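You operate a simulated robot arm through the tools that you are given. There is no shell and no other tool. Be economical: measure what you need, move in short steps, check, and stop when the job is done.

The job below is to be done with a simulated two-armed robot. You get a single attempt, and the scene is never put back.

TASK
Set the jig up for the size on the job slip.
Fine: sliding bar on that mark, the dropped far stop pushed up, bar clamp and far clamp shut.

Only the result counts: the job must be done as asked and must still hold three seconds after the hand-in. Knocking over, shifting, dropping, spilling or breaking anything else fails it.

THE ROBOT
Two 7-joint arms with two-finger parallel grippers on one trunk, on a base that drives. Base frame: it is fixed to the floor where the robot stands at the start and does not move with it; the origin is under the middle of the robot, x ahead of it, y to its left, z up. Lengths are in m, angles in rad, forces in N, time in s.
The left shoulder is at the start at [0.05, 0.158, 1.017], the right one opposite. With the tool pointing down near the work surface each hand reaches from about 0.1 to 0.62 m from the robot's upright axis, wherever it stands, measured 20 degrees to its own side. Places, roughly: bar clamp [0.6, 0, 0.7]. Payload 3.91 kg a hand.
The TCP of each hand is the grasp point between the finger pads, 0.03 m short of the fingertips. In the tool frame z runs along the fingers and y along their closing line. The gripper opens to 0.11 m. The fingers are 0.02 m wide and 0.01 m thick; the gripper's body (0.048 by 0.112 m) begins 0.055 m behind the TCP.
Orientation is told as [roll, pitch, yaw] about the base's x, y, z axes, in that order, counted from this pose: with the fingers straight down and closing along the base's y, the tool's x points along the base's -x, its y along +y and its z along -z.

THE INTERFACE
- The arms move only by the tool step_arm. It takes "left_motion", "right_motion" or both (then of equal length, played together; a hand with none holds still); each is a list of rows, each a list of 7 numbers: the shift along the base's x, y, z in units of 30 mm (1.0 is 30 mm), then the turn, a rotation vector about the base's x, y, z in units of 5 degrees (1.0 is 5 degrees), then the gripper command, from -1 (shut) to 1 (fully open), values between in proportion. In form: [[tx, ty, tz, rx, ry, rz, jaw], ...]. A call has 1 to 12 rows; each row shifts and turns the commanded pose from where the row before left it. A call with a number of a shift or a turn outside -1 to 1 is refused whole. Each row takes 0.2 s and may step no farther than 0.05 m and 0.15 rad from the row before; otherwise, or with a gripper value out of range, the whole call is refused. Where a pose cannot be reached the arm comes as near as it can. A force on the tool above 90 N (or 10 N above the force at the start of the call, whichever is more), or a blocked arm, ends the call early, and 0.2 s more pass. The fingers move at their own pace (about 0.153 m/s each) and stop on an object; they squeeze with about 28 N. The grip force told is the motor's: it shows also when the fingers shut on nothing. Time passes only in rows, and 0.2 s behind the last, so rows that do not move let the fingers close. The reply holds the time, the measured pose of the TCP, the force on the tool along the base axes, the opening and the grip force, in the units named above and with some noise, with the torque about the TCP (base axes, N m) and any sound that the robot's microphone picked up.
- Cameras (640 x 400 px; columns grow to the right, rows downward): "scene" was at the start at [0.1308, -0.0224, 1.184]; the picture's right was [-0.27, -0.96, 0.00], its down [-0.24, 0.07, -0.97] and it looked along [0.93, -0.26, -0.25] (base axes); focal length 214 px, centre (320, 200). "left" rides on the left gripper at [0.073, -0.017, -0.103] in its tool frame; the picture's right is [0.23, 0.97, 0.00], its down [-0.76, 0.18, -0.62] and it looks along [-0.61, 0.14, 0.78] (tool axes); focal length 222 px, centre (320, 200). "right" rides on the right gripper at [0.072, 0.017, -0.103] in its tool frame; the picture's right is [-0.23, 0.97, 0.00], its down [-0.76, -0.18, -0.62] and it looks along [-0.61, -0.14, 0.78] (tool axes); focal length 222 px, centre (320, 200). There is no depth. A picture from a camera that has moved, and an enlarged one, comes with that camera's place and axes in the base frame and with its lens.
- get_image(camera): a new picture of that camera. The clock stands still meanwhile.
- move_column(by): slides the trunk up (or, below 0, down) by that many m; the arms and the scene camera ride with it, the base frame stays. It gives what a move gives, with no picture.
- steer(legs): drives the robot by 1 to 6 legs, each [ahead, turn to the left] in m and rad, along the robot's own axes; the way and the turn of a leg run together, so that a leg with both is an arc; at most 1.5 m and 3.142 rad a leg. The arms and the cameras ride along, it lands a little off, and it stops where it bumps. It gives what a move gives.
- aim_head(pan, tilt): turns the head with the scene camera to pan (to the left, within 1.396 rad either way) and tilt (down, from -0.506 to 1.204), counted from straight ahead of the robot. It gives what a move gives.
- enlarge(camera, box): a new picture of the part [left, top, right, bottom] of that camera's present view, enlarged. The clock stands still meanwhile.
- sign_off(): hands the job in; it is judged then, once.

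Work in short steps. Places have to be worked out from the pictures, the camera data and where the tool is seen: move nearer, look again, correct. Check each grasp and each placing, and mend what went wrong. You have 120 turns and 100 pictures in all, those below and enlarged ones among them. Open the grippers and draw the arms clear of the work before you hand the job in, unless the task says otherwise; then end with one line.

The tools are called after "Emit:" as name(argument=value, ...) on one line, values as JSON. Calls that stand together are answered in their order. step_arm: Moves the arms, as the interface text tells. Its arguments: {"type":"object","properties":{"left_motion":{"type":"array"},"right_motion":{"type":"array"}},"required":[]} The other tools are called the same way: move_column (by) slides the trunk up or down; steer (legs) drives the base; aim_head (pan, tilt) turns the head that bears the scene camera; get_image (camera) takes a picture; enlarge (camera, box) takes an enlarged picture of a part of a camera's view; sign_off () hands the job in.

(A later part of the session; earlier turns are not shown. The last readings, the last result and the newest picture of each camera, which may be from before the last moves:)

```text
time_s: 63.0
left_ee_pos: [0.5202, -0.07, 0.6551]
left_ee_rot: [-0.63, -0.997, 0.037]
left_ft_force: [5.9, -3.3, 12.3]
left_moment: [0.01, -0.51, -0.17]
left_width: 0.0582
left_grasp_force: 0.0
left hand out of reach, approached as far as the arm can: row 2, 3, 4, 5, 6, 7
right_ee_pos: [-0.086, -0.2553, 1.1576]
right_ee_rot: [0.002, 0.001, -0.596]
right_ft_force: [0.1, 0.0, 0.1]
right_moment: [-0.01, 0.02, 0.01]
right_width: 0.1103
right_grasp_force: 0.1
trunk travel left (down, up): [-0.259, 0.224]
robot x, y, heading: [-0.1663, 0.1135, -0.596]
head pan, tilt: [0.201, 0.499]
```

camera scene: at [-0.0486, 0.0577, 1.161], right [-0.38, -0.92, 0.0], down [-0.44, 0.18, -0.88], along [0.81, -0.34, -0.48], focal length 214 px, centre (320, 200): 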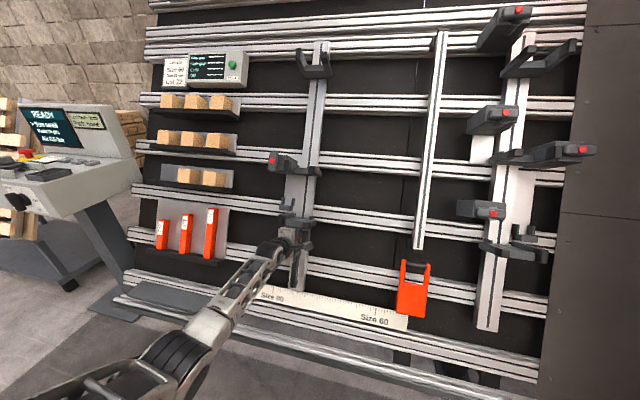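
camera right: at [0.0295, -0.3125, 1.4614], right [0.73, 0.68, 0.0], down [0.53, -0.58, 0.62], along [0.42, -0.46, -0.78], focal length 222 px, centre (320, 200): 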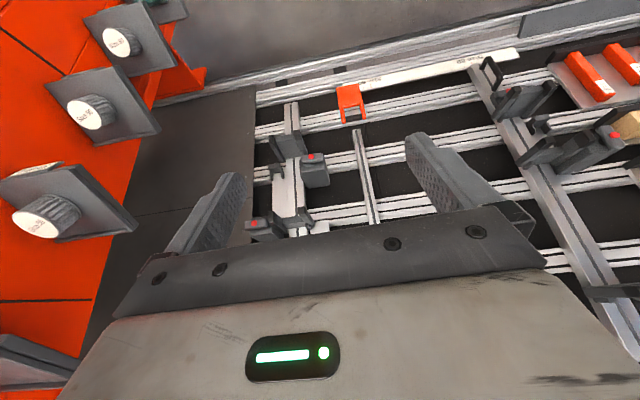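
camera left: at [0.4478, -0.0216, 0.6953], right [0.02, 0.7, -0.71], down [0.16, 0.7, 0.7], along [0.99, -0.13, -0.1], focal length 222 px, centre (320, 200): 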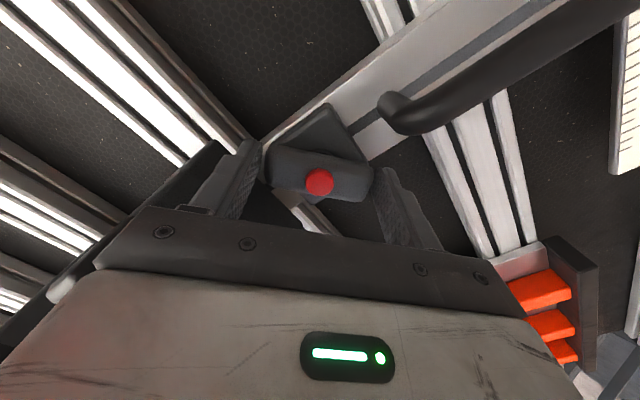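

The withdrawal was limited by reach and it touched something. I look before moving further.

Emit:
enlarge(camera="scene", box=[220, 180, 380, 310])

Emit:
get_image(camera="left")

```text
3.08 times, centred on (300, 245) of scene
camera zoom: at [-0.0479, 0.0571, 1.1609], right [-0.38, -0.92, 0.0], down [-0.44, 0.18, -0.88], along [0.81, -0.34, -0.48], focal length 660 px, centre (382, 62)
```

zoom: 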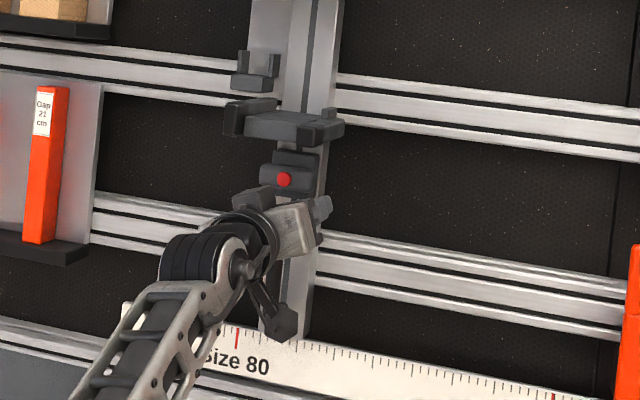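

```text
31 pictures are left
camera left: at [0.4001, -0.0266, 0.6456], right [0.33, 0.8, -0.5], down [0.06, 0.51, 0.86], along [0.94, -0.31, 0.12], focal length 222 px, centre (320, 200)
```

left: 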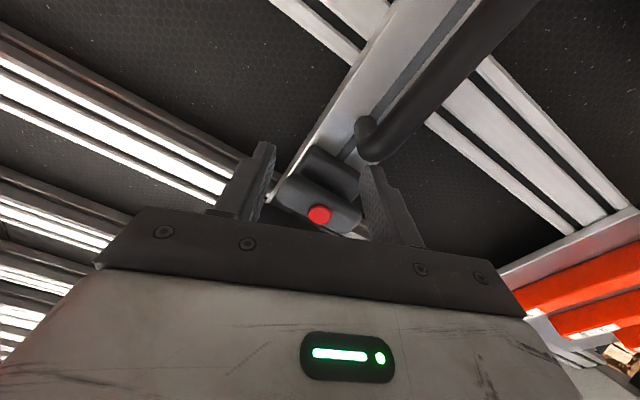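

The fingers happened to turn the lever back to horizontal, which shows it shuts clockwise easily. I clear the hand by relaxing pitch while pulling out.

Emit:
step_arm(left_motion=[[-0.4, 0.27, 0, 0.56, 0.828, 0, 0.3], [-0.4, 0.27, 0, 0.56, 0.828, 0, 0.3], [-0.4, 0.27, 0.2, 0.56, 0.828, 0, 0.3], [-0.4, 0.27, 0.2, 0.56, 0.828, 0, 0.3]])

Emit:
get_image(camera="left")

```text
time_s: 64.0
left_ee_pos: [0.4577, -0.0111, 0.6044]
left_ee_rot: [-0.416, -0.758, -0.134]
left_ft_force: [-0.1, -0.3, -0.6]
left_moment: [-0.01, -0.01, 0.0]
left_width: 0.0715
left_grasp_force: 0.1
left hand out of reach, approached as far as the arm can: row 1, 2, 3
right_ee_pos: [-0.0851, -0.2549, 1.1573]
right_ee_rot: [0.003, 0.0, -0.597]
right_ft_force: [-0.3, -0.1, -1.0]
right_moment: [0.0, 0.02, 0.03]
right_width: 0.1099
right_grasp_force: 0.1
trunk travel left (down, up): [-0.259, 0.224]
robot x, y, heading: [-0.165, 0.1107, -0.598]
head pan, tilt: [0.201, 0.499]
```

```text
30 pictures are left
camera left: at [0.3406, 0.0335, 0.6283], right [0.22, 0.87, -0.44], down [0.26, 0.38, 0.89], along [0.94, -0.32, -0.14], focal length 222 px, centre (320, 200)
```

left: 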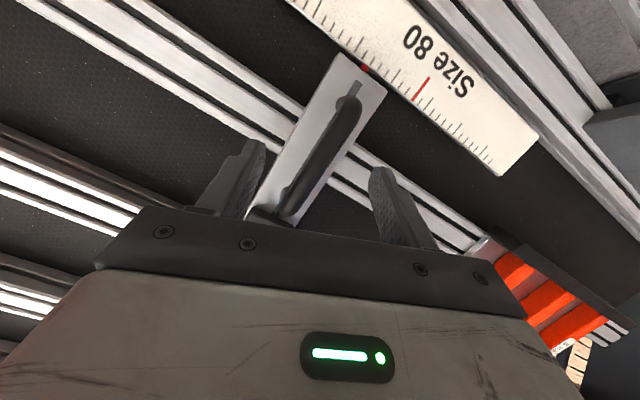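

Free again. A lower trunk should ease the wrist for these poses: I first raise the hand 0.2 m while unrolling, then lower the trunk by 0.2.

Emit:
step_arm(left_motion=[[-0.1, 0.07, 0.9, 0.89, -0.6, -0.536, 0.3], [-0.1, 0.07, 0.9, 0.89, -0.6, -0.536, 0.3], [-0.1, 0.07, 0.9, 0.89, -0.6, -0.536, 0.3], [-0.1, 0.07, 0.9, 0.89, -0.6, -0.536, 0.3], [-0.1, 0.07, 0.9, 0.5, -0.34, -0.3, 0.3], [-0.1, 0.07, 0.9, 0, 0, 0, 0.3], [-0.1, 0.07, 0.9, 0, 0, 0, 0.3]])

Emit:
move_column(by=-0.2)

```text
time_s: 65.6
left_ee_pos: [0.4393, 0.0048, 0.7954]
left_ee_rot: [0.188, -0.82, -0.787]
left_ft_force: [-0.5, 0.0, -0.3]
left_moment: [0.03, 0.03, 0.02]
left_width: 0.0714
left_grasp_force: 0.0
right_ee_pos: [-0.0854, -0.2554, 1.1582]
right_ee_rot: [0.001, 0.002, -0.595]
right_ft_force: [-0.7, -0.6, -0.3]
right_moment: [0.02, -0.01, 0.03]
right_width: 0.1101
right_grasp_force: 0.0
trunk travel left (down, up): [-0.259, 0.224]
robot x, y, heading: [-0.1625, 0.1153, -0.6]
head pan, tilt: [0.201, 0.499]
```

```text
time_s: 67.8
left_ee_pos: [0.4381, 0.0057, 0.596]
left_ee_rot: [0.189, -0.819, -0.788]
left_ft_force: [-0.1, -0.4, -0.3]
left_moment: [-0.03, 0.0, 0.01]
left_width: 0.0716
left_grasp_force: 0.1
right_ee_pos: [-0.0856, -0.2547, 0.9567]
right_ee_rot: [0.001, 0.001, -0.594]
right_ft_force: [-0.3, -0.1, 0.2]
right_moment: [0.0, 0.02, 0.0]
right_width: 0.1098
right_grasp_force: 0.1
trunk travel left (down, up): [-0.059, 0.424]
robot x, y, heading: [-0.159, 0.1083, -0.598]
head pan, tilt: [0.201, 0.499]
```

Now I set the hand unrolled, pitched ~58°, in front of the lever again.

Emit:
step_arm(left_motion=[[0, 0, 0.667, -0.89, 0.6, 0.536, 0.9], [0, 0, 0.667, -0.89, 0.6, 0.536, 0.9], [0.3, -0.66, 0.667, -0.56, -0.828, 0, 0.9], [0.3, -0.66, 0.667, -0.56, -0.828, 0, 0.9], [0.48, -0.66, 0.667, 0, 0, 0, 0.9]])

Emit:
get_image(camera="left")

```text
time_s: 69.0
left_ee_pos: [0.4721, -0.0534, 0.6943]
left_ee_rot: [-0.122, -1.001, -0.463]
left_ft_force: [-0.4, -0.4, -0.7]
left_moment: [0.02, -0.02, 0.0]
left_width: 0.1043
left_grasp_force: 0.1
right_ee_pos: [-0.0839, -0.2554, 0.9567]
right_ee_rot: [0.002, 0.003, -0.594]
right_ft_force: [-1.1, 0.8, 0.7]
right_moment: [-0.03, -0.02, 0.03]
right_width: 0.1103
right_grasp_force: 0.0
trunk travel left (down, up): [-0.059, 0.424]
robot x, y, heading: [-0.1599, 0.115, -0.593]
head pan, tilt: [0.201, 0.499]
```

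```text
29 pictures are left
camera left: at [0.3575, 0.0001, 0.6895], right [0.41, 0.87, -0.25], down [0.03, 0.27, 0.96], along [0.91, -0.4, 0.08], focal length 222 px, centre (320, 200)
```

left: 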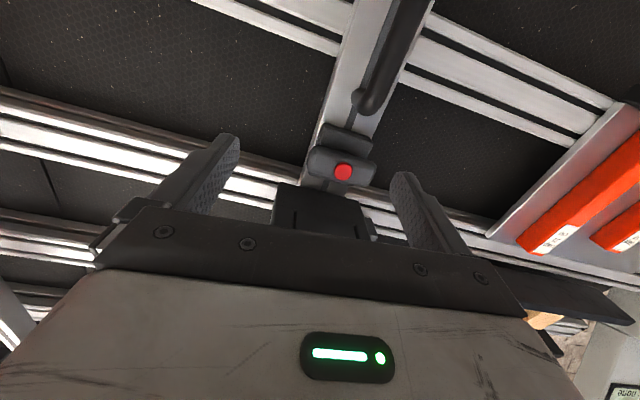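

Lever centre is now at Y≈0.252. I shift 3 cm left, go in and grip.

Emit:
step_arm(left_motion=[[0.6, 0.88, 0, 0.6, -0.4, -0.36, 0.9], [0.727, -0.49, -0.133, 0, 0, 0, 0.9], [0.727, -0.49, -0.133, 0, 0, 0, 0.9], [0.727, -0.49, -0.133, 0, 0, 0, 0.9], [0, 0, 0, 0, 0, 0, -1], [0, 0, 0, 0, 0, 0, -1]])

Emit:
get_image(camera="left")

```text
time_s: 70.4
left_ee_pos: [0.5534, -0.0714, 0.684]
left_ee_rot: [-0.006, -1.006, -0.596]
left_ft_force: [0.5, -3.8, 0.1]
left_moment: [-0.15, 0.18, -0.54]
left_width: 0.0762
left_grasp_force: 45.3
right_ee_pos: [-0.0849, -0.2555, 0.9576]
right_ee_rot: [0.002, 0.001, -0.595]
right_ft_force: [0.8, 0.6, 0.3]
right_moment: [-0.01, 0.01, 0.0]
right_width: 0.11
right_grasp_force: 0.1
trunk travel left (down, up): [-0.059, 0.424]
robot x, y, heading: [-0.1671, 0.11, -0.602]
head pan, tilt: [0.201, 0.499]
```

```text
28 pictures are left
camera left: at [0.4414, -0.014, 0.6772], right [0.45, 0.87, -0.19], down [0.0, 0.22, 0.98], along [0.89, -0.44, 0.09], focal length 222 px, centre (320, 200)
```

left: 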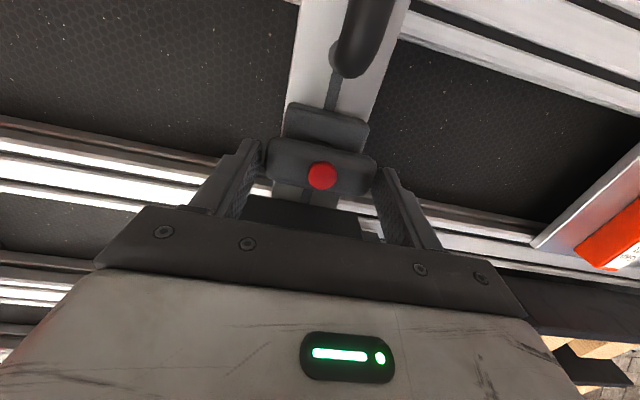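

Perfectly gripped. I twist 90° counter-clockwise again.

Emit:
step_arm(left_motion=[[0, 0, 0, -0.741, 0.5, 0.447, -1], [0, 0, 0, -0.741, 0.5, 0.447, -1], [0, 0, 0, -0.741, 0.5, 0.447, -1], [0, 0, 0, -0.741, 0.5, 0.447, -1], [0, 0, 0, -0.741, 0.5, 0.447, -1], [0, 0, 0, -0.741, 0.5, 0.447, -1], [0, 0, 0, -0.741, 0.5, 0.447, -1], [0, 0, 0, -0.741, 0.5, 0.447, -1], [0, 0, 0, -0.741, 0.5, 0.447, -1]])

Emit:
step_arm(left_motion=[[0, 0, 0, -0.741, 0.5, 0.447, -1], [0, 0, 0, -0.741, 0.5, 0.447, -1], [0, 0, 0, -0.741, 0.5, 0.447, -1], [0, 0, 0, -0.741, 0.5, 0.447, -1], [0, 0, 0, -0.741, 0.5, 0.447, -1], [0, 0, 0, -0.741, 0.5, 0.447, -1], [0, 0, 0, -0.741, 0.5, 0.447, -1], [0, 0, 0, -0.741, 0.5, 0.447, -1], [0, 0, 0, -0.741, 0.5, 0.447, -1]])

```text
time_s: 72.4
left_ee_pos: [0.5538, -0.0701, 0.6767]
left_ee_rot: [-0.881, -0.615, 0.446]
left_ft_force: [-32.7, 18.9, -16.7]
left_moment: [0.16, 0.78, -0.5]
left_width: 0.0758
left_grasp_force: 44.8
right_ee_pos: [-0.0863, -0.2543, 0.9589]
right_ee_rot: [0.002, 0.001, -0.594]
right_ft_force: [0.0, -0.3, 0.4]
right_moment: [0.0, 0.02, -0.03]
right_width: 0.1101
right_grasp_force: 0.1
trunk travel left (down, up): [-0.059, 0.424]
robot x, y, heading: [-0.1662, 0.1162, -0.598]
head pan, tilt: [0.201, 0.499]
```

```text
time_s: 74.4
left_ee_pos: [0.5555, -0.0696, 0.6787]
left_ee_rot: [-1.101, 0.041, 0.888]
left_ft_force: [-10.7, 12.6, -14.3]
left_moment: [2.12, 1.18, -0.87]
left_width: 0.076
left_grasp_force: 45.0
right_ee_pos: [-0.0849, -0.2549, 0.9576]
right_ee_rot: [0.001, 0.002, -0.596]
right_ft_force: [-0.2, -0.3, 0.2]
right_moment: [0.03, -0.03, 0.02]
right_width: 0.1099
right_grasp_force: 0.0
trunk travel left (down, up): [-0.059, 0.424]
robot x, y, heading: [-0.1659, 0.1071, -0.597]
head pan, tilt: [0.201, 0.499]
```

Open again and no reach warnings with the lower trunk. I slide right in this grip.

Emit:
step_arm(left_motion=[[-0.521, -0.773, 0, 0, 0, 0, -1], [-0.521, -0.773, 0, 0, 0, 0, -1], [-0.521, -0.773, 0, 0, 0, 0, -1], [-0.521, -0.773, 0, 0, 0, 0, -1]])

```text
time_s: 75.4
left_ee_pos: [0.4872, -0.1642, 0.6776]
left_ee_rot: [-1.098, 0.042, 0.88]
left_ft_force: [-56.1, 37.3, -16.6]
left_moment: [0.95, -1.32, 1.79]
left_width: 0.0758
left_grasp_force: 44.8
right_ee_pos: [-0.0867, -0.2534, 0.9591]
right_ee_rot: [0.002, 0.001, -0.598]
right_ft_force: [-0.8, 0.2, -0.9]
right_moment: [-0.02, 0.02, -0.03]
right_width: 0.1101
right_grasp_force: 0.0
trunk travel left (down, up): [-0.059, 0.424]
robot x, y, heading: [-0.1654, 0.1137, -0.599]
head pan, tilt: [0.201, 0.499]
```

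Good, it follows; a pressing force builds up, so the rail runs slightly toward me. I add an outward bias and continue.

Emit:
step_arm(left_motion=[[-0.15, 0.1, 0.07, 0, 0, 0, -1], [-0.553, -0.753, 0, 0, 0, 0, -1], [-0.553, -0.753, 0, 0, 0, 0, -1], [-0.553, -0.753, 0, 0, 0, 0, -1], [-0.553, -0.753, 0, 0, 0, 0, -1]])

Emit:
get_image(camera="scene")

```text
time_s: 76.6
left_ee_pos: [0.423, -0.2531, 0.677]
left_ee_rot: [-1.102, 0.045, 0.884]
left_ft_force: [4.4, -6.7, -25.5]
left_moment: [1.53, 0.11, 0.69]
left_width: 0.076
left_grasp_force: 44.9
right_ee_pos: [-0.0838, -0.2559, 0.957]
right_ee_rot: [0.001, 0.004, -0.597]
right_ft_force: [-0.5, -0.2, -1.1]
right_moment: [0.01, 0.01, -0.05]
right_width: 0.1098
right_grasp_force: 0.1
trunk travel left (down, up): [-0.059, 0.424]
robot x, y, heading: [-0.1639, 0.1135, -0.597]
head pan, tilt: [0.201, 0.499]
```

```text
27 pictures are left
camera scene: at [-0.0449, 0.0552, 0.9601], right [-0.38, -0.92, 0.0], down [-0.44, 0.19, -0.88], along [0.81, -0.34, -0.48], focal length 214 px, centre (320, 200)
```

scene: 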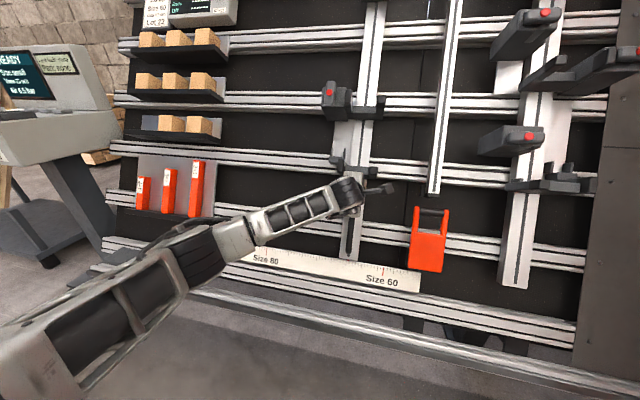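

Very good. About 7–8 cm to go; I do 5.6 cm, then zoom on the pointer.

Emit:
step_arm(left_motion=[[-0.553, -0.753, 0, 0, 0, 0, -1], [-0.553, -0.753, 0, 0, 0, 0, -1]])

Emit:
enlarge(camera="scene", box=[330, 230, 430, 300])

```text
time_s: 77.2
left_ee_pos: [0.3904, -0.2987, 0.6774]
left_ee_rot: [-1.104, 0.042, 0.888]
left_ft_force: [12.9, -10.3, -27.5]
left_moment: [1.38, 0.08, 0.5]
left_width: 0.0762
left_grasp_force: 44.9
right_ee_pos: [-0.081, -0.2583, 0.9564]
right_ee_rot: [0.004, 0.008, -0.597]
right_ft_force: [0.0, -0.1, -0.1]
right_moment: [-0.02, 0.03, 0.0]
right_width: 0.1101
right_grasp_force: 0.0
trunk travel left (down, up): [-0.059, 0.424]
robot x, y, heading: [-0.1643, 0.1153, -0.589]
head pan, tilt: [0.201, 0.499]
```

```text
5.71 times, centred on (380, 265) of scene
camera zoom: at [-0.0445, 0.0549, 0.9601], right [-0.38, -0.92, 0.0], down [-0.44, 0.19, -0.88], along [0.81, -0.34, -0.48], focal length 1226 px, centre (-23, -171)
```

zoom: 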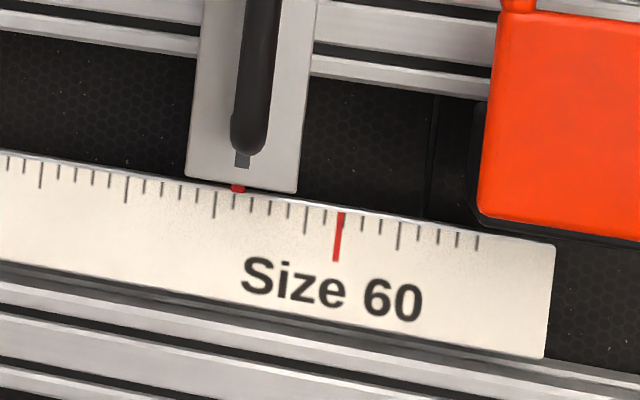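

Pointer is ~5.7 ticks (≈1 cm each) left of the 60 mark. I move 5.4 cm, then check.

Emit:
step_arm(left_motion=[[-0.534, -0.727, 0, 0, 0, 0, -1], [-0.534, -0.727, 0, 0, 0, 0, -1]])

Emit:
enlarge(camera="scene", box=[340, 230, 440, 300])

```text
time_s: 77.8
left_ee_pos: [0.3578, -0.3437, 0.6788]
left_ee_rot: [-1.106, 0.044, 0.883]
left_ft_force: [12.7, -11.7, -30.5]
left_moment: [0.75, -0.05, -0.43]
left_width: 0.0761
left_grasp_force: 45.4
right_ee_pos: [-0.0835, -0.2571, 0.9562]
right_ee_rot: [0.003, 0.008, -0.597]
right_ft_force: [1.2, 0.1, -0.2]
right_moment: [-0.02, 0.0, 0.0]
right_width: 0.11
right_grasp_force: 0.1
trunk travel left (down, up): [-0.059, 0.424]
robot x, y, heading: [-0.1647, 0.1139, -0.595]
head pan, tilt: [0.201, 0.499]
```

```text
5.71 times, centred on (390, 265) of scene
camera zoom: at [-0.0447, 0.0545, 0.96], right [-0.38, -0.92, 0.0], down [-0.44, 0.19, -0.88], along [0.81, -0.34, -0.48], focal length 1226 px, centre (-80, -171)
```

zoom: 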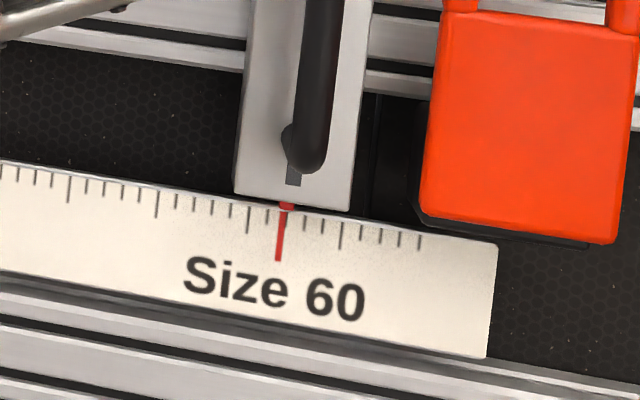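

Nearly on. I zoom tightly on pointer and mark.

Emit:
enlarge(camera="scene", box=[380, 258, 400, 278])

```text
16.00 times, centred on (390, 268) of scene
camera zoom: at [-0.0447, 0.0545, 0.96], right [-0.38, -0.92, 0.0], down [-0.44, 0.19, -0.88], along [0.81, -0.34, -0.48], focal length 3432 px, centre (-800, -888)
```

zoom: 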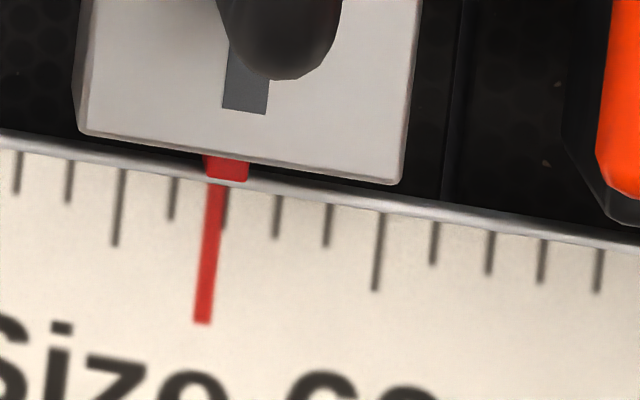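

The pointer appears ~2 mm right, but parallax could explain it. I pan the head so the camera comes almost in line with the mark.

Emit:
aim_head(pan=-0.85, tilt=0.5)

Emit:
get_image(camera="scene")

```text
time_s: 79.1
left_ee_pos: [0.3576, -0.3425, 0.6782]
left_ee_rot: [-1.103, 0.047, 0.886]
left_ft_force: [11.6, -14.4, -29.4]
left_moment: [0.76, 0.33, -0.97]
left_width: 0.0758
left_grasp_force: 44.9
right_ee_pos: [-0.0837, -0.2565, 0.956]
right_ee_rot: [0.002, 0.006, -0.597]
right_ft_force: [-0.2, -0.9, -0.3]
right_moment: [-0.01, -0.02, -0.01]
right_width: 0.1099
right_grasp_force: 0.2
trunk travel left (down, up): [-0.059, 0.424]
robot x, y, heading: [-0.1674, 0.1147, -0.594]
head pan, tilt: [-0.85, 0.499]
```

```text
23 pictures are left
camera scene: at [-0.1171, -0.0005, 0.9602], right [-0.99, -0.13, 0.0], down [-0.06, 0.48, -0.88], along [0.11, -0.87, -0.48], focal length 214 px, centre (320, 200)
```

scene: 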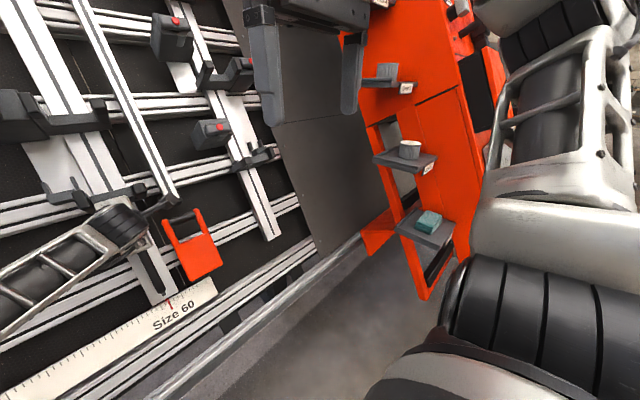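

Emit:
enlarge(camera="scene", box=[150, 280, 190, 320])

```text
10.00 times, centred on (170, 300) of scene
camera zoom: at [-0.1171, -0.0005, 0.9602], right [-0.99, -0.13, 0.0], down [-0.06, 0.48, -0.88], along [0.11, -0.87, -0.48], focal length 2145 px, centre (1820, -800)
```

zoom: 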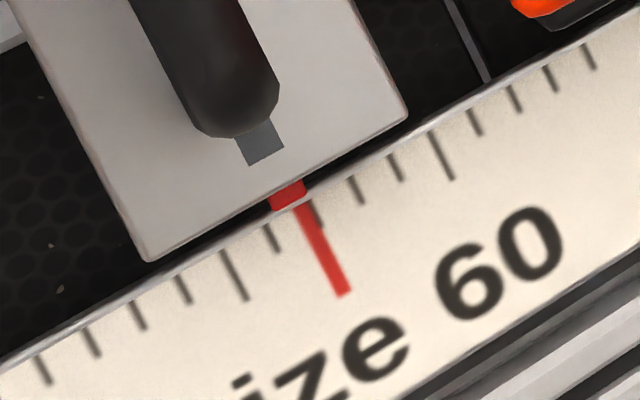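

In line with the mark the pointer is ~2 mm short (left). I nudge 2 mm right and re-check.

Emit:
step_arm(left_motion=[[-0.045, -0.06, 0, 0, 0, 0, -1], [0, 0, 0, 0, 0, 0, -1]])

Emit:
enlarge(camera="scene", box=[150, 280, 190, 320])

```text
time_s: 79.7
left_ee_pos: [0.3571, -0.3432, 0.6774]
left_ee_rot: [-1.104, 0.045, 0.888]
left_ft_force: [12.8, -7.5, -26.9]
left_moment: [0.92, 0.66, -0.96]
left_width: 0.0762
left_grasp_force: 45.4
right_ee_pos: [-0.0814, -0.2558, 0.9564]
right_ee_rot: [0.002, 0.009, -0.596]
right_ft_force: [-0.3, -0.4, -0.2]
right_moment: [-0.03, 0.01, 0.03]
right_width: 0.1102
right_grasp_force: 0.0
trunk travel left (down, up): [-0.059, 0.424]
robot x, y, heading: [-0.1659, 0.1113, -0.591]
head pan, tilt: [-0.85, 0.499]
```

```text
10.00 times, centred on (170, 300) of scene
camera zoom: at [-0.1172, 0.0, 0.9603], right [-0.99, -0.13, 0.0], down [-0.06, 0.48, -0.88], along [0.11, -0.87, -0.48], focal length 2145 px, centre (1820, -800)
```

zoom: 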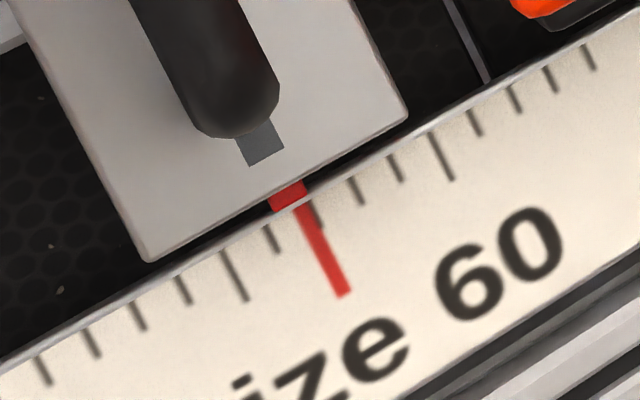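

No visible motion yet. I command 4 mm more and look again.

Emit:
step_arm(left_motion=[[-0.08, -0.108, 0, 0, 0, 0, -1], [0, 0, 0, 0, 0, 0, -1]])

Emit:
enlarge(camera="scene", box=[150, 280, 190, 320])

```text
time_s: 80.3
left_ee_pos: [0.3552, -0.3442, 0.6774]
left_ee_rot: [-1.103, 0.045, 0.892]
left_ft_force: [7.6, 5.9, -28.2]
left_moment: [0.88, 0.27, -0.5]
left_width: 0.0758
left_grasp_force: 44.7
right_ee_pos: [-0.0824, -0.2562, 0.9566]
right_ee_rot: [0.002, 0.005, -0.594]
right_ft_force: [0.3, -0.1, -0.9]
right_moment: [-0.02, -0.02, -0.03]
right_width: 0.1101
right_grasp_force: 0.0
trunk travel left (down, up): [-0.059, 0.424]
robot x, y, heading: [-0.1657, 0.1132, -0.597]
head pan, tilt: [-0.85, 0.499]
```

```text
10.00 times, centred on (170, 300) of scene
camera zoom: at [-0.1174, 0.0006, 0.9603], right [-0.99, -0.13, 0.0], down [-0.06, 0.48, -0.88], along [0.11, -0.87, -0.48], focal length 2145 px, centre (1820, -800)
```

zoom: 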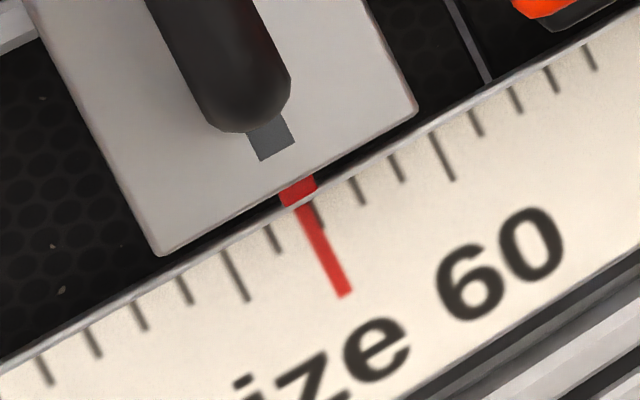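

Now aligned within ~1 mm. I twist the lever clockwise to shut, in two calls.

Emit:
step_arm(left_motion=[[0, 0, 0, 0.741, -0.5, -0.447, -1], [0, 0, 0, 0.741, -0.5, -0.447, -1], [0, 0, 0, 0.741, -0.5, -0.447, -1], [0, 0, 0, 0.741, -0.5, -0.447, -1], [0, 0, 0, 0.741, -0.5, -0.447, -1], [0, 0, 0, 0.741, -0.5, -0.447, -1], [0, 0, 0, 0.741, -0.5, -0.447, -1], [0, 0, 0, 0.741, -0.5, -0.447, -1], [0, 0, 0, 0.741, -0.5, -0.447, -1]])

Emit:
step_arm(left_motion=[[0, 0, 0, 0.741, -0.5, -0.447, -1], [0, 0, 0, 0.741, -0.5, -0.447, -1], [0, 0, 0, 0.741, -0.5, -0.447, -1], [0, 0, 0, 0.741, -0.5, -0.447, -1], [0, 0, 0, 0.741, -0.5, -0.447, -1], [0, 0, 0, 0.741, -0.5, -0.447, -1], [0, 0, 0, 0.741, -0.5, -0.447, -1], [0, 0, 0, 0.741, -0.5, -0.447, -1], [0, 0, 0, 0.741, -0.5, -0.447, -1]])

Emit:
get_image(camera="left")

Emit:
enlarge(camera="scene", box=[150, 280, 190, 320])

```text
time_s: 82.3
left_ee_pos: [0.354, -0.3453, 0.6775]
left_ee_rot: [-0.881, -0.62, 0.445]
left_ft_force: [8.3, 6.4, -33.9]
left_moment: [-0.75, -0.77, -0.04]
left_width: 0.0758
left_grasp_force: 44.7
right_ee_pos: [-0.0829, -0.2552, 0.9565]
right_ee_rot: [0.001, 0.005, -0.595]
right_ft_force: [0.5, 0.1, 0.2]
right_moment: [0.0, 0.02, 0.02]
right_width: 0.1098
right_grasp_force: 0.1
trunk travel left (down, up): [-0.059, 0.424]
robot x, y, heading: [-0.1653, 0.1141, -0.598]
head pan, tilt: [-0.85, 0.499]
```

```text
time_s: 84.3
left_ee_pos: [0.3535, -0.3445, 0.6875]
left_ee_rot: [0.001, -1.006, -0.599]
left_ft_force: [9.6, -8.8, 2.2]
left_moment: [-0.75, -0.68, -0.46]
left_width: 0.0772
left_grasp_force: 45.4
right_ee_pos: [-0.0853, -0.2542, 0.9575]
right_ee_rot: [0.003, 0.003, -0.596]
right_ft_force: [-0.6, -1.0, -0.9]
right_moment: [0.0, 0.01, 0.0]
right_width: 0.1102
right_grasp_force: 0.0
trunk travel left (down, up): [-0.059, 0.424]
robot x, y, heading: [-0.165, 0.1145, -0.589]
head pan, tilt: [-0.85, 0.499]
```

```text
19 pictures are left
camera left: at [0.2394, -0.2874, 0.6813], right [0.45, 0.87, -0.19], down [0.0, 0.21, 0.98], along [0.89, -0.44, 0.1], focal length 222 px, centre (320, 200)
```

left: 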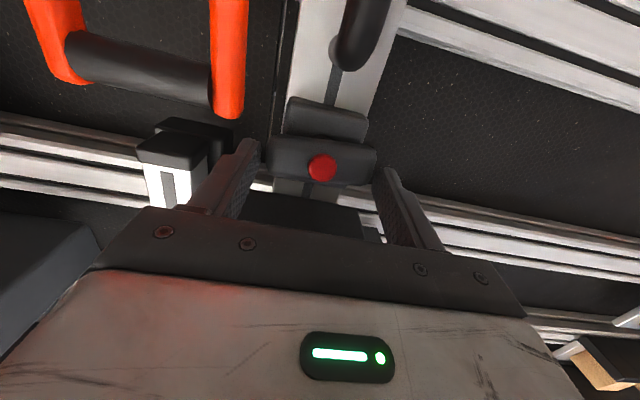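

```text
10.00 times, centred on (170, 300) of scene
camera zoom: at [-0.1192, 0.0015, 0.9609], right [-0.99, -0.13, 0.0], down [-0.06, 0.48, -0.88], along [0.11, -0.87, -0.48], focal length 2145 px, centre (1820, -800)
```

zoom: 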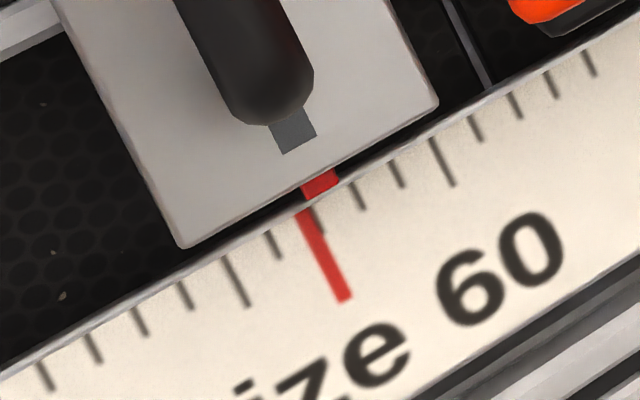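

Closing centred the lever in my grip and dragged the bar ~6 mm too far right. I reopen 30°, shift 6 mm left, and close again.

Emit:
step_arm(left_motion=[[0, 0, 0, -0.741, 0.5, 0.447, -1], [0, 0, 0, -0.741, 0.5, 0.447, -1], [0, 0, 0, -0.741, 0.5, 0.447, -1], [0, 0, 0, -0.741, 0.5, 0.447, -1], [0, 0, 0, -0.741, 0.5, 0.447, -1], [0, 0, 0, -0.741, 0.5, 0.447, -1], [0.112, 0.166, 0, 0, 0, 0, -1], [0, 0, 0, 0, 0, 0, -1]])

Emit:
enlarge(camera="scene", box=[150, 280, 190, 320])

```text
time_s: 86.1
left_ee_pos: [0.3522, -0.3422, 0.6808]
left_ee_rot: [-0.697, -0.813, 0.189]
left_ft_force: [-23.4, 18.9, -29.1]
left_moment: [-2.2, -7.04, -1.63]
left_width: 0.0758
left_grasp_force: 45.1
right_ee_pos: [-0.0852, -0.255, 0.9583]
right_ee_rot: [0.004, 0.001, -0.597]
right_ft_force: [0.1, 0.9, -1.0]
right_moment: [-0.03, -0.01, -0.03]
right_width: 0.11
right_grasp_force: 0.1
trunk travel left (down, up): [-0.059, 0.424]
robot x, y, heading: [-0.1641, 0.1117, -0.599]
head pan, tilt: [-0.85, 0.499]
```

```text
10.00 times, centred on (170, 300) of scene
camera zoom: at [-0.1197, 0.0015, 0.9603], right [-0.99, -0.13, 0.0], down [-0.06, 0.48, -0.88], along [0.11, -0.87, -0.48], focal length 2145 px, centre (1820, -800)
```

zoom: 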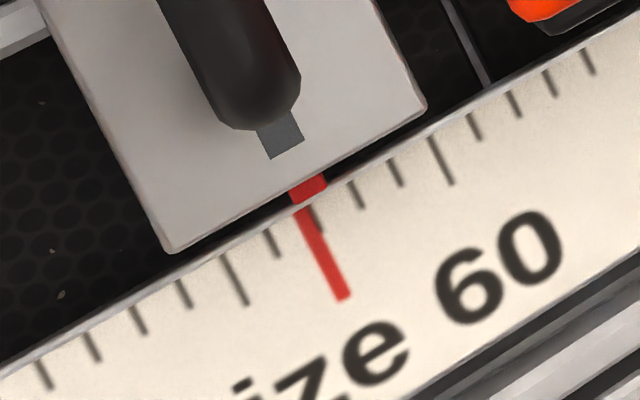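

Half way; 3–4 mm more left, then check.

Emit:
step_arm(left_motion=[[0.07, 0.14, 0.02, 0, 0, 0, -1], [0, 0, 0, 0, 0, 0, -1]])

Emit:
enlarge(camera="scene", box=[150, 280, 190, 320])

```text
time_s: 86.7
left_ee_pos: [0.3538, -0.3389, 0.6805]
left_ee_rot: [-0.696, -0.812, 0.19]
left_ft_force: [-18.8, 8.8, -31.6]
left_moment: [-2.33, -6.61, -1.82]
left_width: 0.0757
left_grasp_force: 44.7
right_ee_pos: [-0.0848, -0.2557, 0.957]
right_ee_rot: [0.001, 0.003, -0.597]
right_ft_force: [0.9, 0.4, 0.2]
right_moment: [0.0, 0.0, 0.03]
right_width: 0.1102
right_grasp_force: 0.1
trunk travel left (down, up): [-0.059, 0.424]
robot x, y, heading: [-0.1653, 0.111, -0.596]
head pan, tilt: [-0.85, 0.499]
```

```text
10.00 times, centred on (170, 300) of scene
camera zoom: at [-0.1192, 0.0006, 0.9605], right [-0.99, -0.13, 0.0], down [-0.06, 0.48, -0.88], along [0.11, -0.87, -0.48], focal length 2145 px, centre (1820, -800)
```

zoom: 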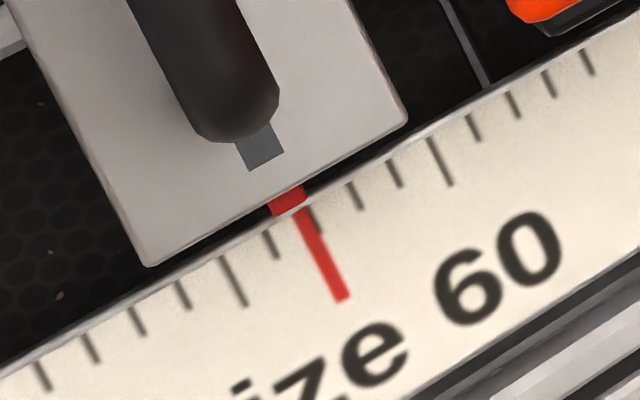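

About 1.5 mm left — a fair lead for closing. I close the lever (30°) and check.

Emit:
step_arm(left_motion=[[0, 0, 0, 0.741, -0.5, -0.447, -1], [0, 0, 0, 0.741, -0.5, -0.447, -1], [0, 0, 0, 0.741, -0.5, -0.447, -1], [0, 0, 0, 0.741, -0.5, -0.447, -1], [0, 0, 0, 0.741, -0.5, -0.447, -1], [0, 0, 0, 0.741, -0.5, -0.447, -1], [0, 0, 0, 0.2, -0.13, -0.12, -1]])

Emit:
enlarge(camera="scene", box=[150, 280, 190, 320])

```text
time_s: 88.3
left_ee_pos: [0.3546, -0.338, 0.681]
left_ee_rot: [0.031, -0.994, -0.639]
left_ft_force: [-12.8, -7.8, -18.6]
left_moment: [-1.0, 0.55, -0.62]
left_width: 0.076
left_grasp_force: 45.1
right_ee_pos: [-0.0845, -0.2562, 0.9571]
right_ee_rot: [0.003, 0.004, -0.597]
right_ft_force: [-0.6, 0.2, 0.2]
right_moment: [-0.04, 0.02, -0.03]
right_width: 0.1101
right_grasp_force: 0.1
trunk travel left (down, up): [-0.059, 0.424]
robot x, y, heading: [-0.1671, 0.1123, -0.593]
head pan, tilt: [-0.85, 0.499]
```

```text
10.00 times, centred on (170, 300) of scene
camera zoom: at [-0.1189, 0.0005, 0.9605], right [-0.99, -0.13, 0.0], down [-0.06, 0.48, -0.88], along [0.11, -0.87, -0.48], focal length 2145 px, centre (1820, -800)
```

zoom: 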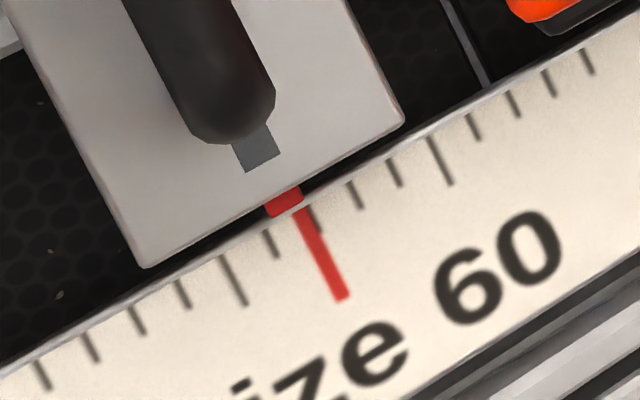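

Ended ~2.5 mm left. One more correction: reopen 30°, move 5 mm right, look.

Emit:
step_arm(left_motion=[[0, 0, 0, -0.741, 0.5, 0.447, -1], [0, 0, 0, -0.741, 0.5, 0.447, -1], [0, 0, 0, -0.741, 0.5, 0.447, -1], [0, 0, 0, -0.741, 0.5, 0.447, -1], [0, 0, 0, -0.741, 0.5, 0.447, -1], [0, 0, 0, -0.741, 0.5, 0.447, -1], [-0.1, -0.135, 0, 0, 0, 0, -1], [0, 0, 0, 0, 0, 0, -1]])

Emit:
enlarge(camera="scene", box=[150, 280, 190, 320])

```text
time_s: 90.1
left_ee_pos: [0.3544, -0.3394, 0.6816]
left_ee_rot: [-0.676, -0.828, 0.172]
left_ft_force: [-22.6, 24.8, -26.6]
left_moment: [-1.73, -5.48, -1.09]
left_width: 0.0761
left_grasp_force: 45.2
right_ee_pos: [-0.0843, -0.2545, 0.9575]
right_ee_rot: [0.001, -0.001, -0.595]
right_ft_force: [-0.1, -0.3, 0.2]
right_moment: [0.02, 0.0, 0.0]
right_width: 0.1099
right_grasp_force: 0.0
trunk travel left (down, up): [-0.059, 0.424]
robot x, y, heading: [-0.1634, 0.112, -0.6]
head pan, tilt: [-0.85, 0.499]
```

```text
10.00 times, centred on (170, 300) of scene
camera zoom: at [-0.1195, 0.0019, 0.9606], right [-0.99, -0.13, 0.0], down [-0.06, 0.47, -0.88], along [0.11, -0.87, -0.48], focal length 2145 px, centre (1820, -800)
```

zoom: 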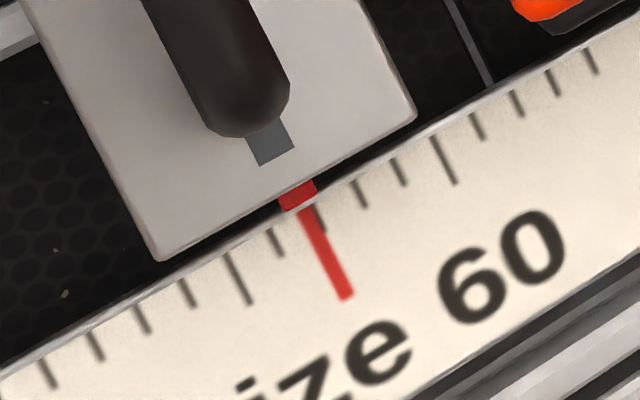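

On the mark. I close with a 1 mm lead.

Emit:
step_arm(left_motion=[[-0.025, -0.034, 0, 0.741, -0.5, -0.447, -1], [0, 0, 0, 0.741, -0.5, -0.447, -1], [0, 0, 0, 0.741, -0.5, -0.447, -1], [0, 0, 0, 0.741, -0.5, -0.447, -1], [0, 0, 0, 0.741, -0.5, -0.447, -1], [0, 0, 0, 0.741, -0.5, -0.447, -1]])

Emit:
enlarge(camera="scene", box=[150, 280, 190, 320])

```text
time_s: 91.5
left_ee_pos: [0.3538, -0.3411, 0.6815]
left_ee_rot: [0.028, -0.993, -0.632]
left_ft_force: [-8.5, 16.1, -18.6]
left_moment: [-0.81, 0.36, -0.43]
left_width: 0.0763
left_grasp_force: 45.3
right_ee_pos: [-0.0839, -0.2557, 0.9574]
right_ee_rot: [0.002, 0.003, -0.595]
right_ft_force: [0.5, -0.2, -1.3]
right_moment: [-0.01, 0.0, -0.01]
right_width: 0.11
right_grasp_force: 0.1
trunk travel left (down, up): [-0.059, 0.424]
robot x, y, heading: [-0.1624, 0.1094, -0.591]
head pan, tilt: [-0.85, 0.499]
```

```text
10.00 times, centred on (170, 300) of scene
camera zoom: at [-0.1186, 0.0014, 0.9606], right [-0.99, -0.13, 0.0], down [-0.06, 0.48, -0.88], along [0.11, -0.87, -0.48], focal length 2145 px, centre (1820, -800)
```

zoom: 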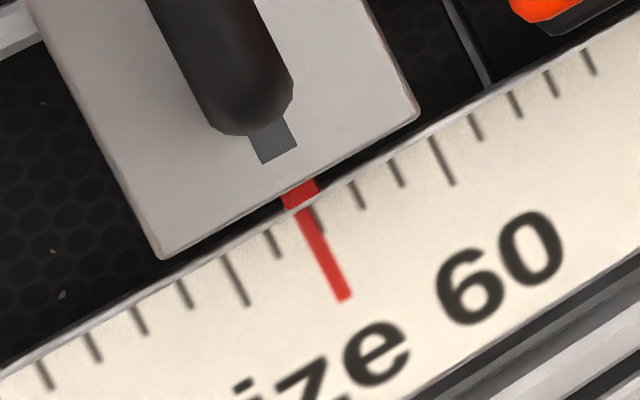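

Pointer is on the mark within ~1 mm and the lever is horizontal. I release and withdraw the hand outward.

Emit:
step_arm(left_motion=[[0, 0, 0, 0, 0, 0, 0.9], [0, 0, 0, 0, 0, 0, 0.9], [-0.6, 0.4, 0.36, 0, 0, 0, 0.9], [-0.6, 0.4, 0.36, 0, 0, 0, 0.9], [-0.6, 0.4, 0.36, 0, 0, 0, 0.9], [-0.6, 0.4, 0.36, 0, 0, 0, 0.9]])

```text
time_s: 92.9
left_ee_pos: [0.2831, -0.2939, 0.7286]
left_ee_rot: [0.034, -1.005, -0.635]
left_ft_force: [-0.5, -0.4, -0.3]
left_moment: [-0.04, -0.02, 0.01]
left_width: 0.1047
left_grasp_force: 0.0
right_ee_pos: [-0.0852, -0.2551, 0.9576]
right_ee_rot: [0.001, 0.003, -0.596]
right_ft_force: [-0.4, 0.1, -0.8]
right_moment: [0.02, -0.03, -0.01]
right_width: 0.1101
right_grasp_force: 0.1
trunk travel left (down, up): [-0.059, 0.424]
robot x, y, heading: [-0.1693, 0.1118, -0.592]
head pan, tilt: [-0.85, 0.499]
```

Clean exit. Next the dropped middle stop with its upright (open) knob on the bar: I raise the trunk 0.3, drive 0.09 ahead and look.

Emit:
move_column(by=0.3)

Emit:
steer(legs=[[0.09, 0]])

Emit:
aim_head(pan=0.0, tilt=0.6)

Emit:
get_image(camera="scene")

```text
time_s: 95.9
left_ee_pos: [0.2839, -0.2952, 1.028]
left_ee_rot: [0.034, -1.004, -0.638]
left_ft_force: [-0.5, 0.0, -0.7]
left_moment: [0.01, -0.01, 0.01]
left_width: 0.1045
left_grasp_force: 0.1
right_ee_pos: [-0.0862, -0.2549, 1.2588]
right_ee_rot: [0.002, 0.002, -0.595]
right_ft_force: [-0.5, 0.6, 0.0]
right_moment: [-0.02, 0.01, -0.02]
right_width: 0.1099
right_grasp_force: 0.1
trunk travel left (down, up): [-0.359, 0.124]
robot x, y, heading: [-0.1643, 0.1111, -0.593]
head pan, tilt: [-0.85, 0.499]
```

```text
time_s: 97.0
left_ee_pos: [0.3588, -0.3453, 1.0285]
left_ee_rot: [0.035, -1.004, -0.639]
left_ft_force: [0.5, 1.3, -0.1]
left_moment: [0.01, 0.0, -0.01]
left_width: 0.1044
left_grasp_force: 0.1
right_ee_pos: [-0.0103, -0.3058, 1.2572]
right_ee_rot: [0.002, 0.003, -0.598]
right_ft_force: [0.5, -0.2, -0.5]
right_moment: [0.0, 0.01, 0.03]
right_width: 0.1101
right_grasp_force: 0.1
trunk travel left (down, up): [-0.359, 0.124]
robot x, y, heading: [-0.0869, 0.0607, -0.599]
head pan, tilt: [-0.85, 0.499]
```

```text
time_s: 98.2
left_ee_pos: [0.3576, -0.3471, 1.0289]
left_ee_rot: [0.035, -1.004, -0.639]
left_ft_force: [0.2, 0.2, 0.3]
left_moment: [0.0, -0.01, 0.0]
left_width: 0.1045
left_grasp_force: 0.0
right_ee_pos: [-0.0114, -0.305, 1.2581]
right_ee_rot: [0.003, 0.002, -0.596]
right_ft_force: [-0.1, 0.0, 0.7]
right_moment: [-0.01, -0.01, 0.02]
right_width: 0.11
right_grasp_force: 0.1
trunk travel left (down, up): [-0.359, 0.124]
robot x, y, heading: [-0.0898, 0.0644, -0.597]
head pan, tilt: [0.0, 0.6]
```

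```text
12 pictures are left
camera scene: at [0.0168, -0.0084, 1.2517], right [-0.56, -0.83, 0.0], down [-0.47, 0.32, -0.83], along [0.68, -0.46, -0.56], focal length 214 px, centre (320, 200)
```

scene: 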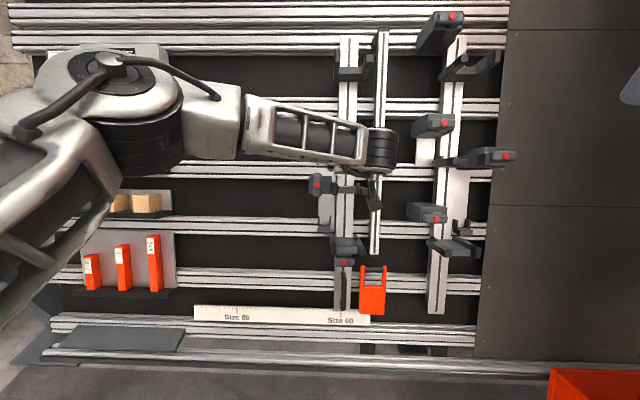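

The knob's red tip triangulates to panel-frame (0.57, 0.011, 0.935). I roll the left hand 90° counter-clockwise while moving in front of it.

Emit:
step_arm(left_motion=[[0.102, 0.152, -0.093, -0.757, 0.511, 0.457, 0.9], [0.102, 0.152, -0.093, -0.757, 0.511, 0.457, 0.9], [0.102, 0.152, -0.093, -0.757, 0.511, 0.457, 0.9], [0.102, 0.152, -0.093, -0.757, 0.511, 0.457, 0.9], [0.102, 0.152, -0.093, -0.757, 0.511, 0.457, 0.9], [0.102, 0.152, -0.093, -0.757, 0.511, 0.457, 0.9], [0.102, 0.152, -0.093, -0.757, 0.511, 0.457, 0.9], [0.102, 0.152, -0.093, -0.757, 0.511, 0.457, 0.9], [0.102, 0.152, -0.093, -0.757, 0.511, 0.457, 0.9]])

Emit:
step_arm(left_motion=[[0.102, 0.152, -0.093, -0.757, 0.511, 0.457, 0.9], [0.102, 0.152, -0.093, -0.757, 0.511, 0.457, 0.9], [0.102, 0.152, -0.093, -0.757, 0.511, 0.457, 0.9], [0.102, 0.152, -0.093, -0.757, 0.511, 0.457, 0.9], [0.102, 0.152, -0.093, -0.757, 0.511, 0.457, 0.9], [0.102, 0.152, -0.093, -0.757, 0.511, 0.457, 0.9], [0.102, 0.152, -0.093, -0.757, 0.511, 0.457, 0.9], [0.102, 0.152, -0.093, -0.757, 0.511, 0.457, 0.9], [0.102, 0.152, -0.093, -0.757, 0.511, 0.457, 0.9]])

Emit:
get_image(camera="left")

```text
time_s: 100.2
left_ee_pos: [0.3855, -0.3049, 1.0031]
left_ee_rot: [-0.895, -0.626, 0.448]
left_ft_force: [0.9, 0.4, -0.2]
left_moment: [0.0, 0.03, 0.03]
left_width: 0.1045
left_grasp_force: 0.2
right_ee_pos: [-0.0113, -0.3053, 1.2581]
right_ee_rot: [0.002, 0.002, -0.597]
right_ft_force: [0.5, 0.1, -0.8]
right_moment: [-0.03, 0.0, -0.02]
right_width: 0.1099
right_grasp_force: 0.1
trunk travel left (down, up): [-0.359, 0.124]
robot x, y, heading: [-0.0875, 0.0623, -0.6]
head pan, tilt: [0.0, 0.6]
```

```text
time_s: 102.2
left_ee_pos: [0.4147, -0.2643, 0.9769]
left_ee_rot: [-1.117, 0.058, 0.892]
left_ft_force: [0.6, 0.5, -0.3]
left_moment: [-0.03, -0.01, 0.02]
left_width: 0.1045
left_grasp_force: 0.1
right_ee_pos: [-0.0108, -0.3043, 1.2579]
right_ee_rot: [0.0, 0.002, -0.595]
right_ft_force: [-0.2, 0.0, 0.2]
right_moment: [0.0, -0.03, -0.03]
right_width: 0.1103
right_grasp_force: 0.0
trunk travel left (down, up): [-0.359, 0.124]
robot x, y, heading: [-0.0919, 0.0618, -0.599]
head pan, tilt: [0.0, 0.6]
```

```text
11 pictures are left
camera left: at [0.3051, -0.2629, 1.042], right [-0.51, 0.05, -0.86], down [-0.01, 1.0, 0.07], along [0.86, 0.05, -0.51], focal length 222 px, centre (320, 200)
```

left: 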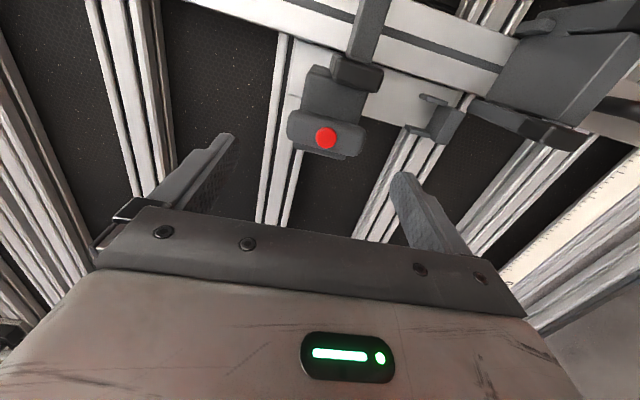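

Well aligned. I advance ~8 cm along the normal and grip the upright lever's ends.

Emit:
step_arm(left_motion=[[0.667, -0.462, -0.41, 0, 0, 0, 0.9], [0.667, -0.462, -0.41, 0, 0, 0, 0.9], [0.667, -0.462, -0.41, 0, 0, 0, 0.9], [0, 0, 0, 0, 0, 0, -1], [0, 0, 0, 0, 0, 0, -1]])

Emit:
get_image(camera="left")

```text
time_s: 103.4
left_ee_pos: [0.4732, -0.3042, 0.9381]
left_ee_rot: [-1.112, 0.056, 0.892]
left_ft_force: [-4.0, 2.5, -6.2]
left_moment: [1.12, 1.0, -0.04]
left_width: 0.0762
left_grasp_force: 44.8
right_ee_pos: [-0.0103, -0.3062, 1.2574]
right_ee_rot: [0.002, 0.001, -0.598]
right_ft_force: [0.3, 0.2, 0.4]
right_moment: [-0.02, 0.0, 0.01]
right_width: 0.1101
right_grasp_force: 0.1
trunk travel left (down, up): [-0.359, 0.124]
robot x, y, heading: [-0.0937, 0.0633, -0.598]
head pan, tilt: [0.0, 0.6]
```

```text
10 pictures are left
camera left: at [0.3642, -0.3034, 1.0037], right [-0.51, 0.06, -0.86], down [-0.01, 1.0, 0.07], along [0.86, 0.05, -0.51], focal length 222 px, centre (320, 200)
```

left: 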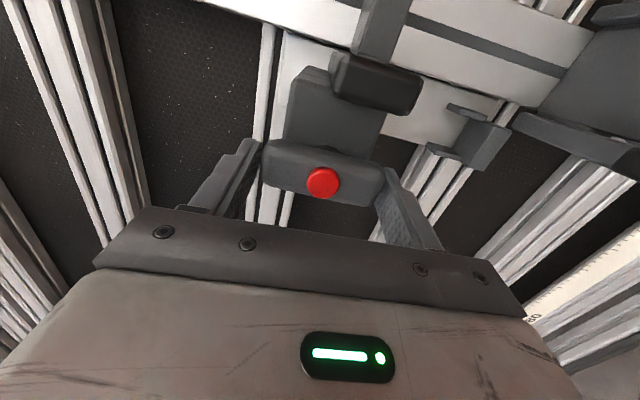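

Gripped. I push the stop up the slope 3 cm and see whether it slides.

Emit:
step_arm(left_motion=[[0.185, -0.125, 0.447, 0, 0, 0, -1], [0.185, -0.125, 0.447, 0, 0, 0, -1]])

```text
time_s: 104.0
left_ee_pos: [0.4848, -0.313, 0.9672]
left_ee_rot: [-1.113, 0.056, 0.892]
left_ft_force: [3.4, -1.6, -9.4]
left_moment: [0.76, 0.9, -0.67]
left_width: 0.0763
left_grasp_force: 45.4
right_ee_pos: [-0.0103, -0.3063, 1.2574]
right_ee_rot: [0.003, 0.002, -0.599]
right_ft_force: [-0.3, 1.0, -0.5]
right_moment: [0.0, -0.04, -0.01]
right_width: 0.1099
right_grasp_force: 0.1
trunk travel left (down, up): [-0.359, 0.124]
robot x, y, heading: [-0.0943, 0.0599, -0.594]
head pan, tilt: [0.0, 0.6]
```

It slides freely (≈9 N) – this is the dropped stop. I continue up, watching for its end.

Emit:
step_arm(left_motion=[[0.185, -0.125, 0.447, 0, 0, 0, -1], [0.185, -0.125, 0.447, 0, 0, 0, -1], [0.185, -0.125, 0.447, 0, 0, 0, -1]])

Emit:
get_image(camera="scene")

```text
time_s: 104.8
left_ee_pos: [0.5029, -0.3244, 1.0064]
left_ee_rot: [-1.112, 0.054, 0.891]
left_ft_force: [8.3, -5.3, -13.0]
left_moment: [0.31, -0.13, -0.18]
left_width: 0.0762
left_grasp_force: 44.8
right_ee_pos: [-0.0095, -0.3063, 1.2569]
right_ee_rot: [0.001, 0.005, -0.598]
right_ft_force: [1.0, 0.0, -0.7]
right_moment: [0.0, -0.01, 0.02]
right_width: 0.1099
right_grasp_force: 0.0
trunk travel left (down, up): [-0.359, 0.124]
robot x, y, heading: [-0.093, 0.0618, -0.594]
head pan, tilt: [0.0, 0.6]
```

```text
9 pictures are left
camera scene: at [0.0191, -0.01, 1.2512], right [-0.56, -0.83, 0.0], down [-0.47, 0.32, -0.82], along [0.68, -0.46, -0.57], focal length 214 px, centre (320, 200)
```

scene: 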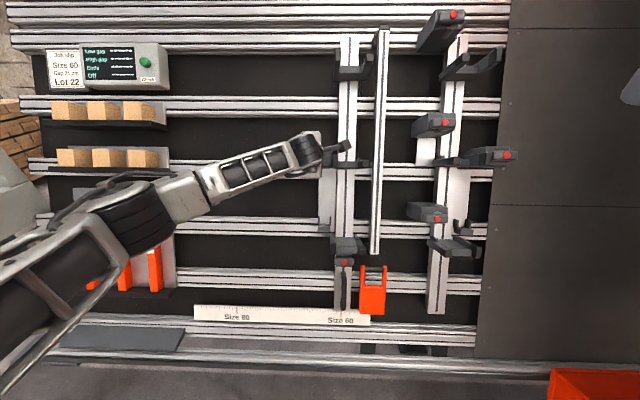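

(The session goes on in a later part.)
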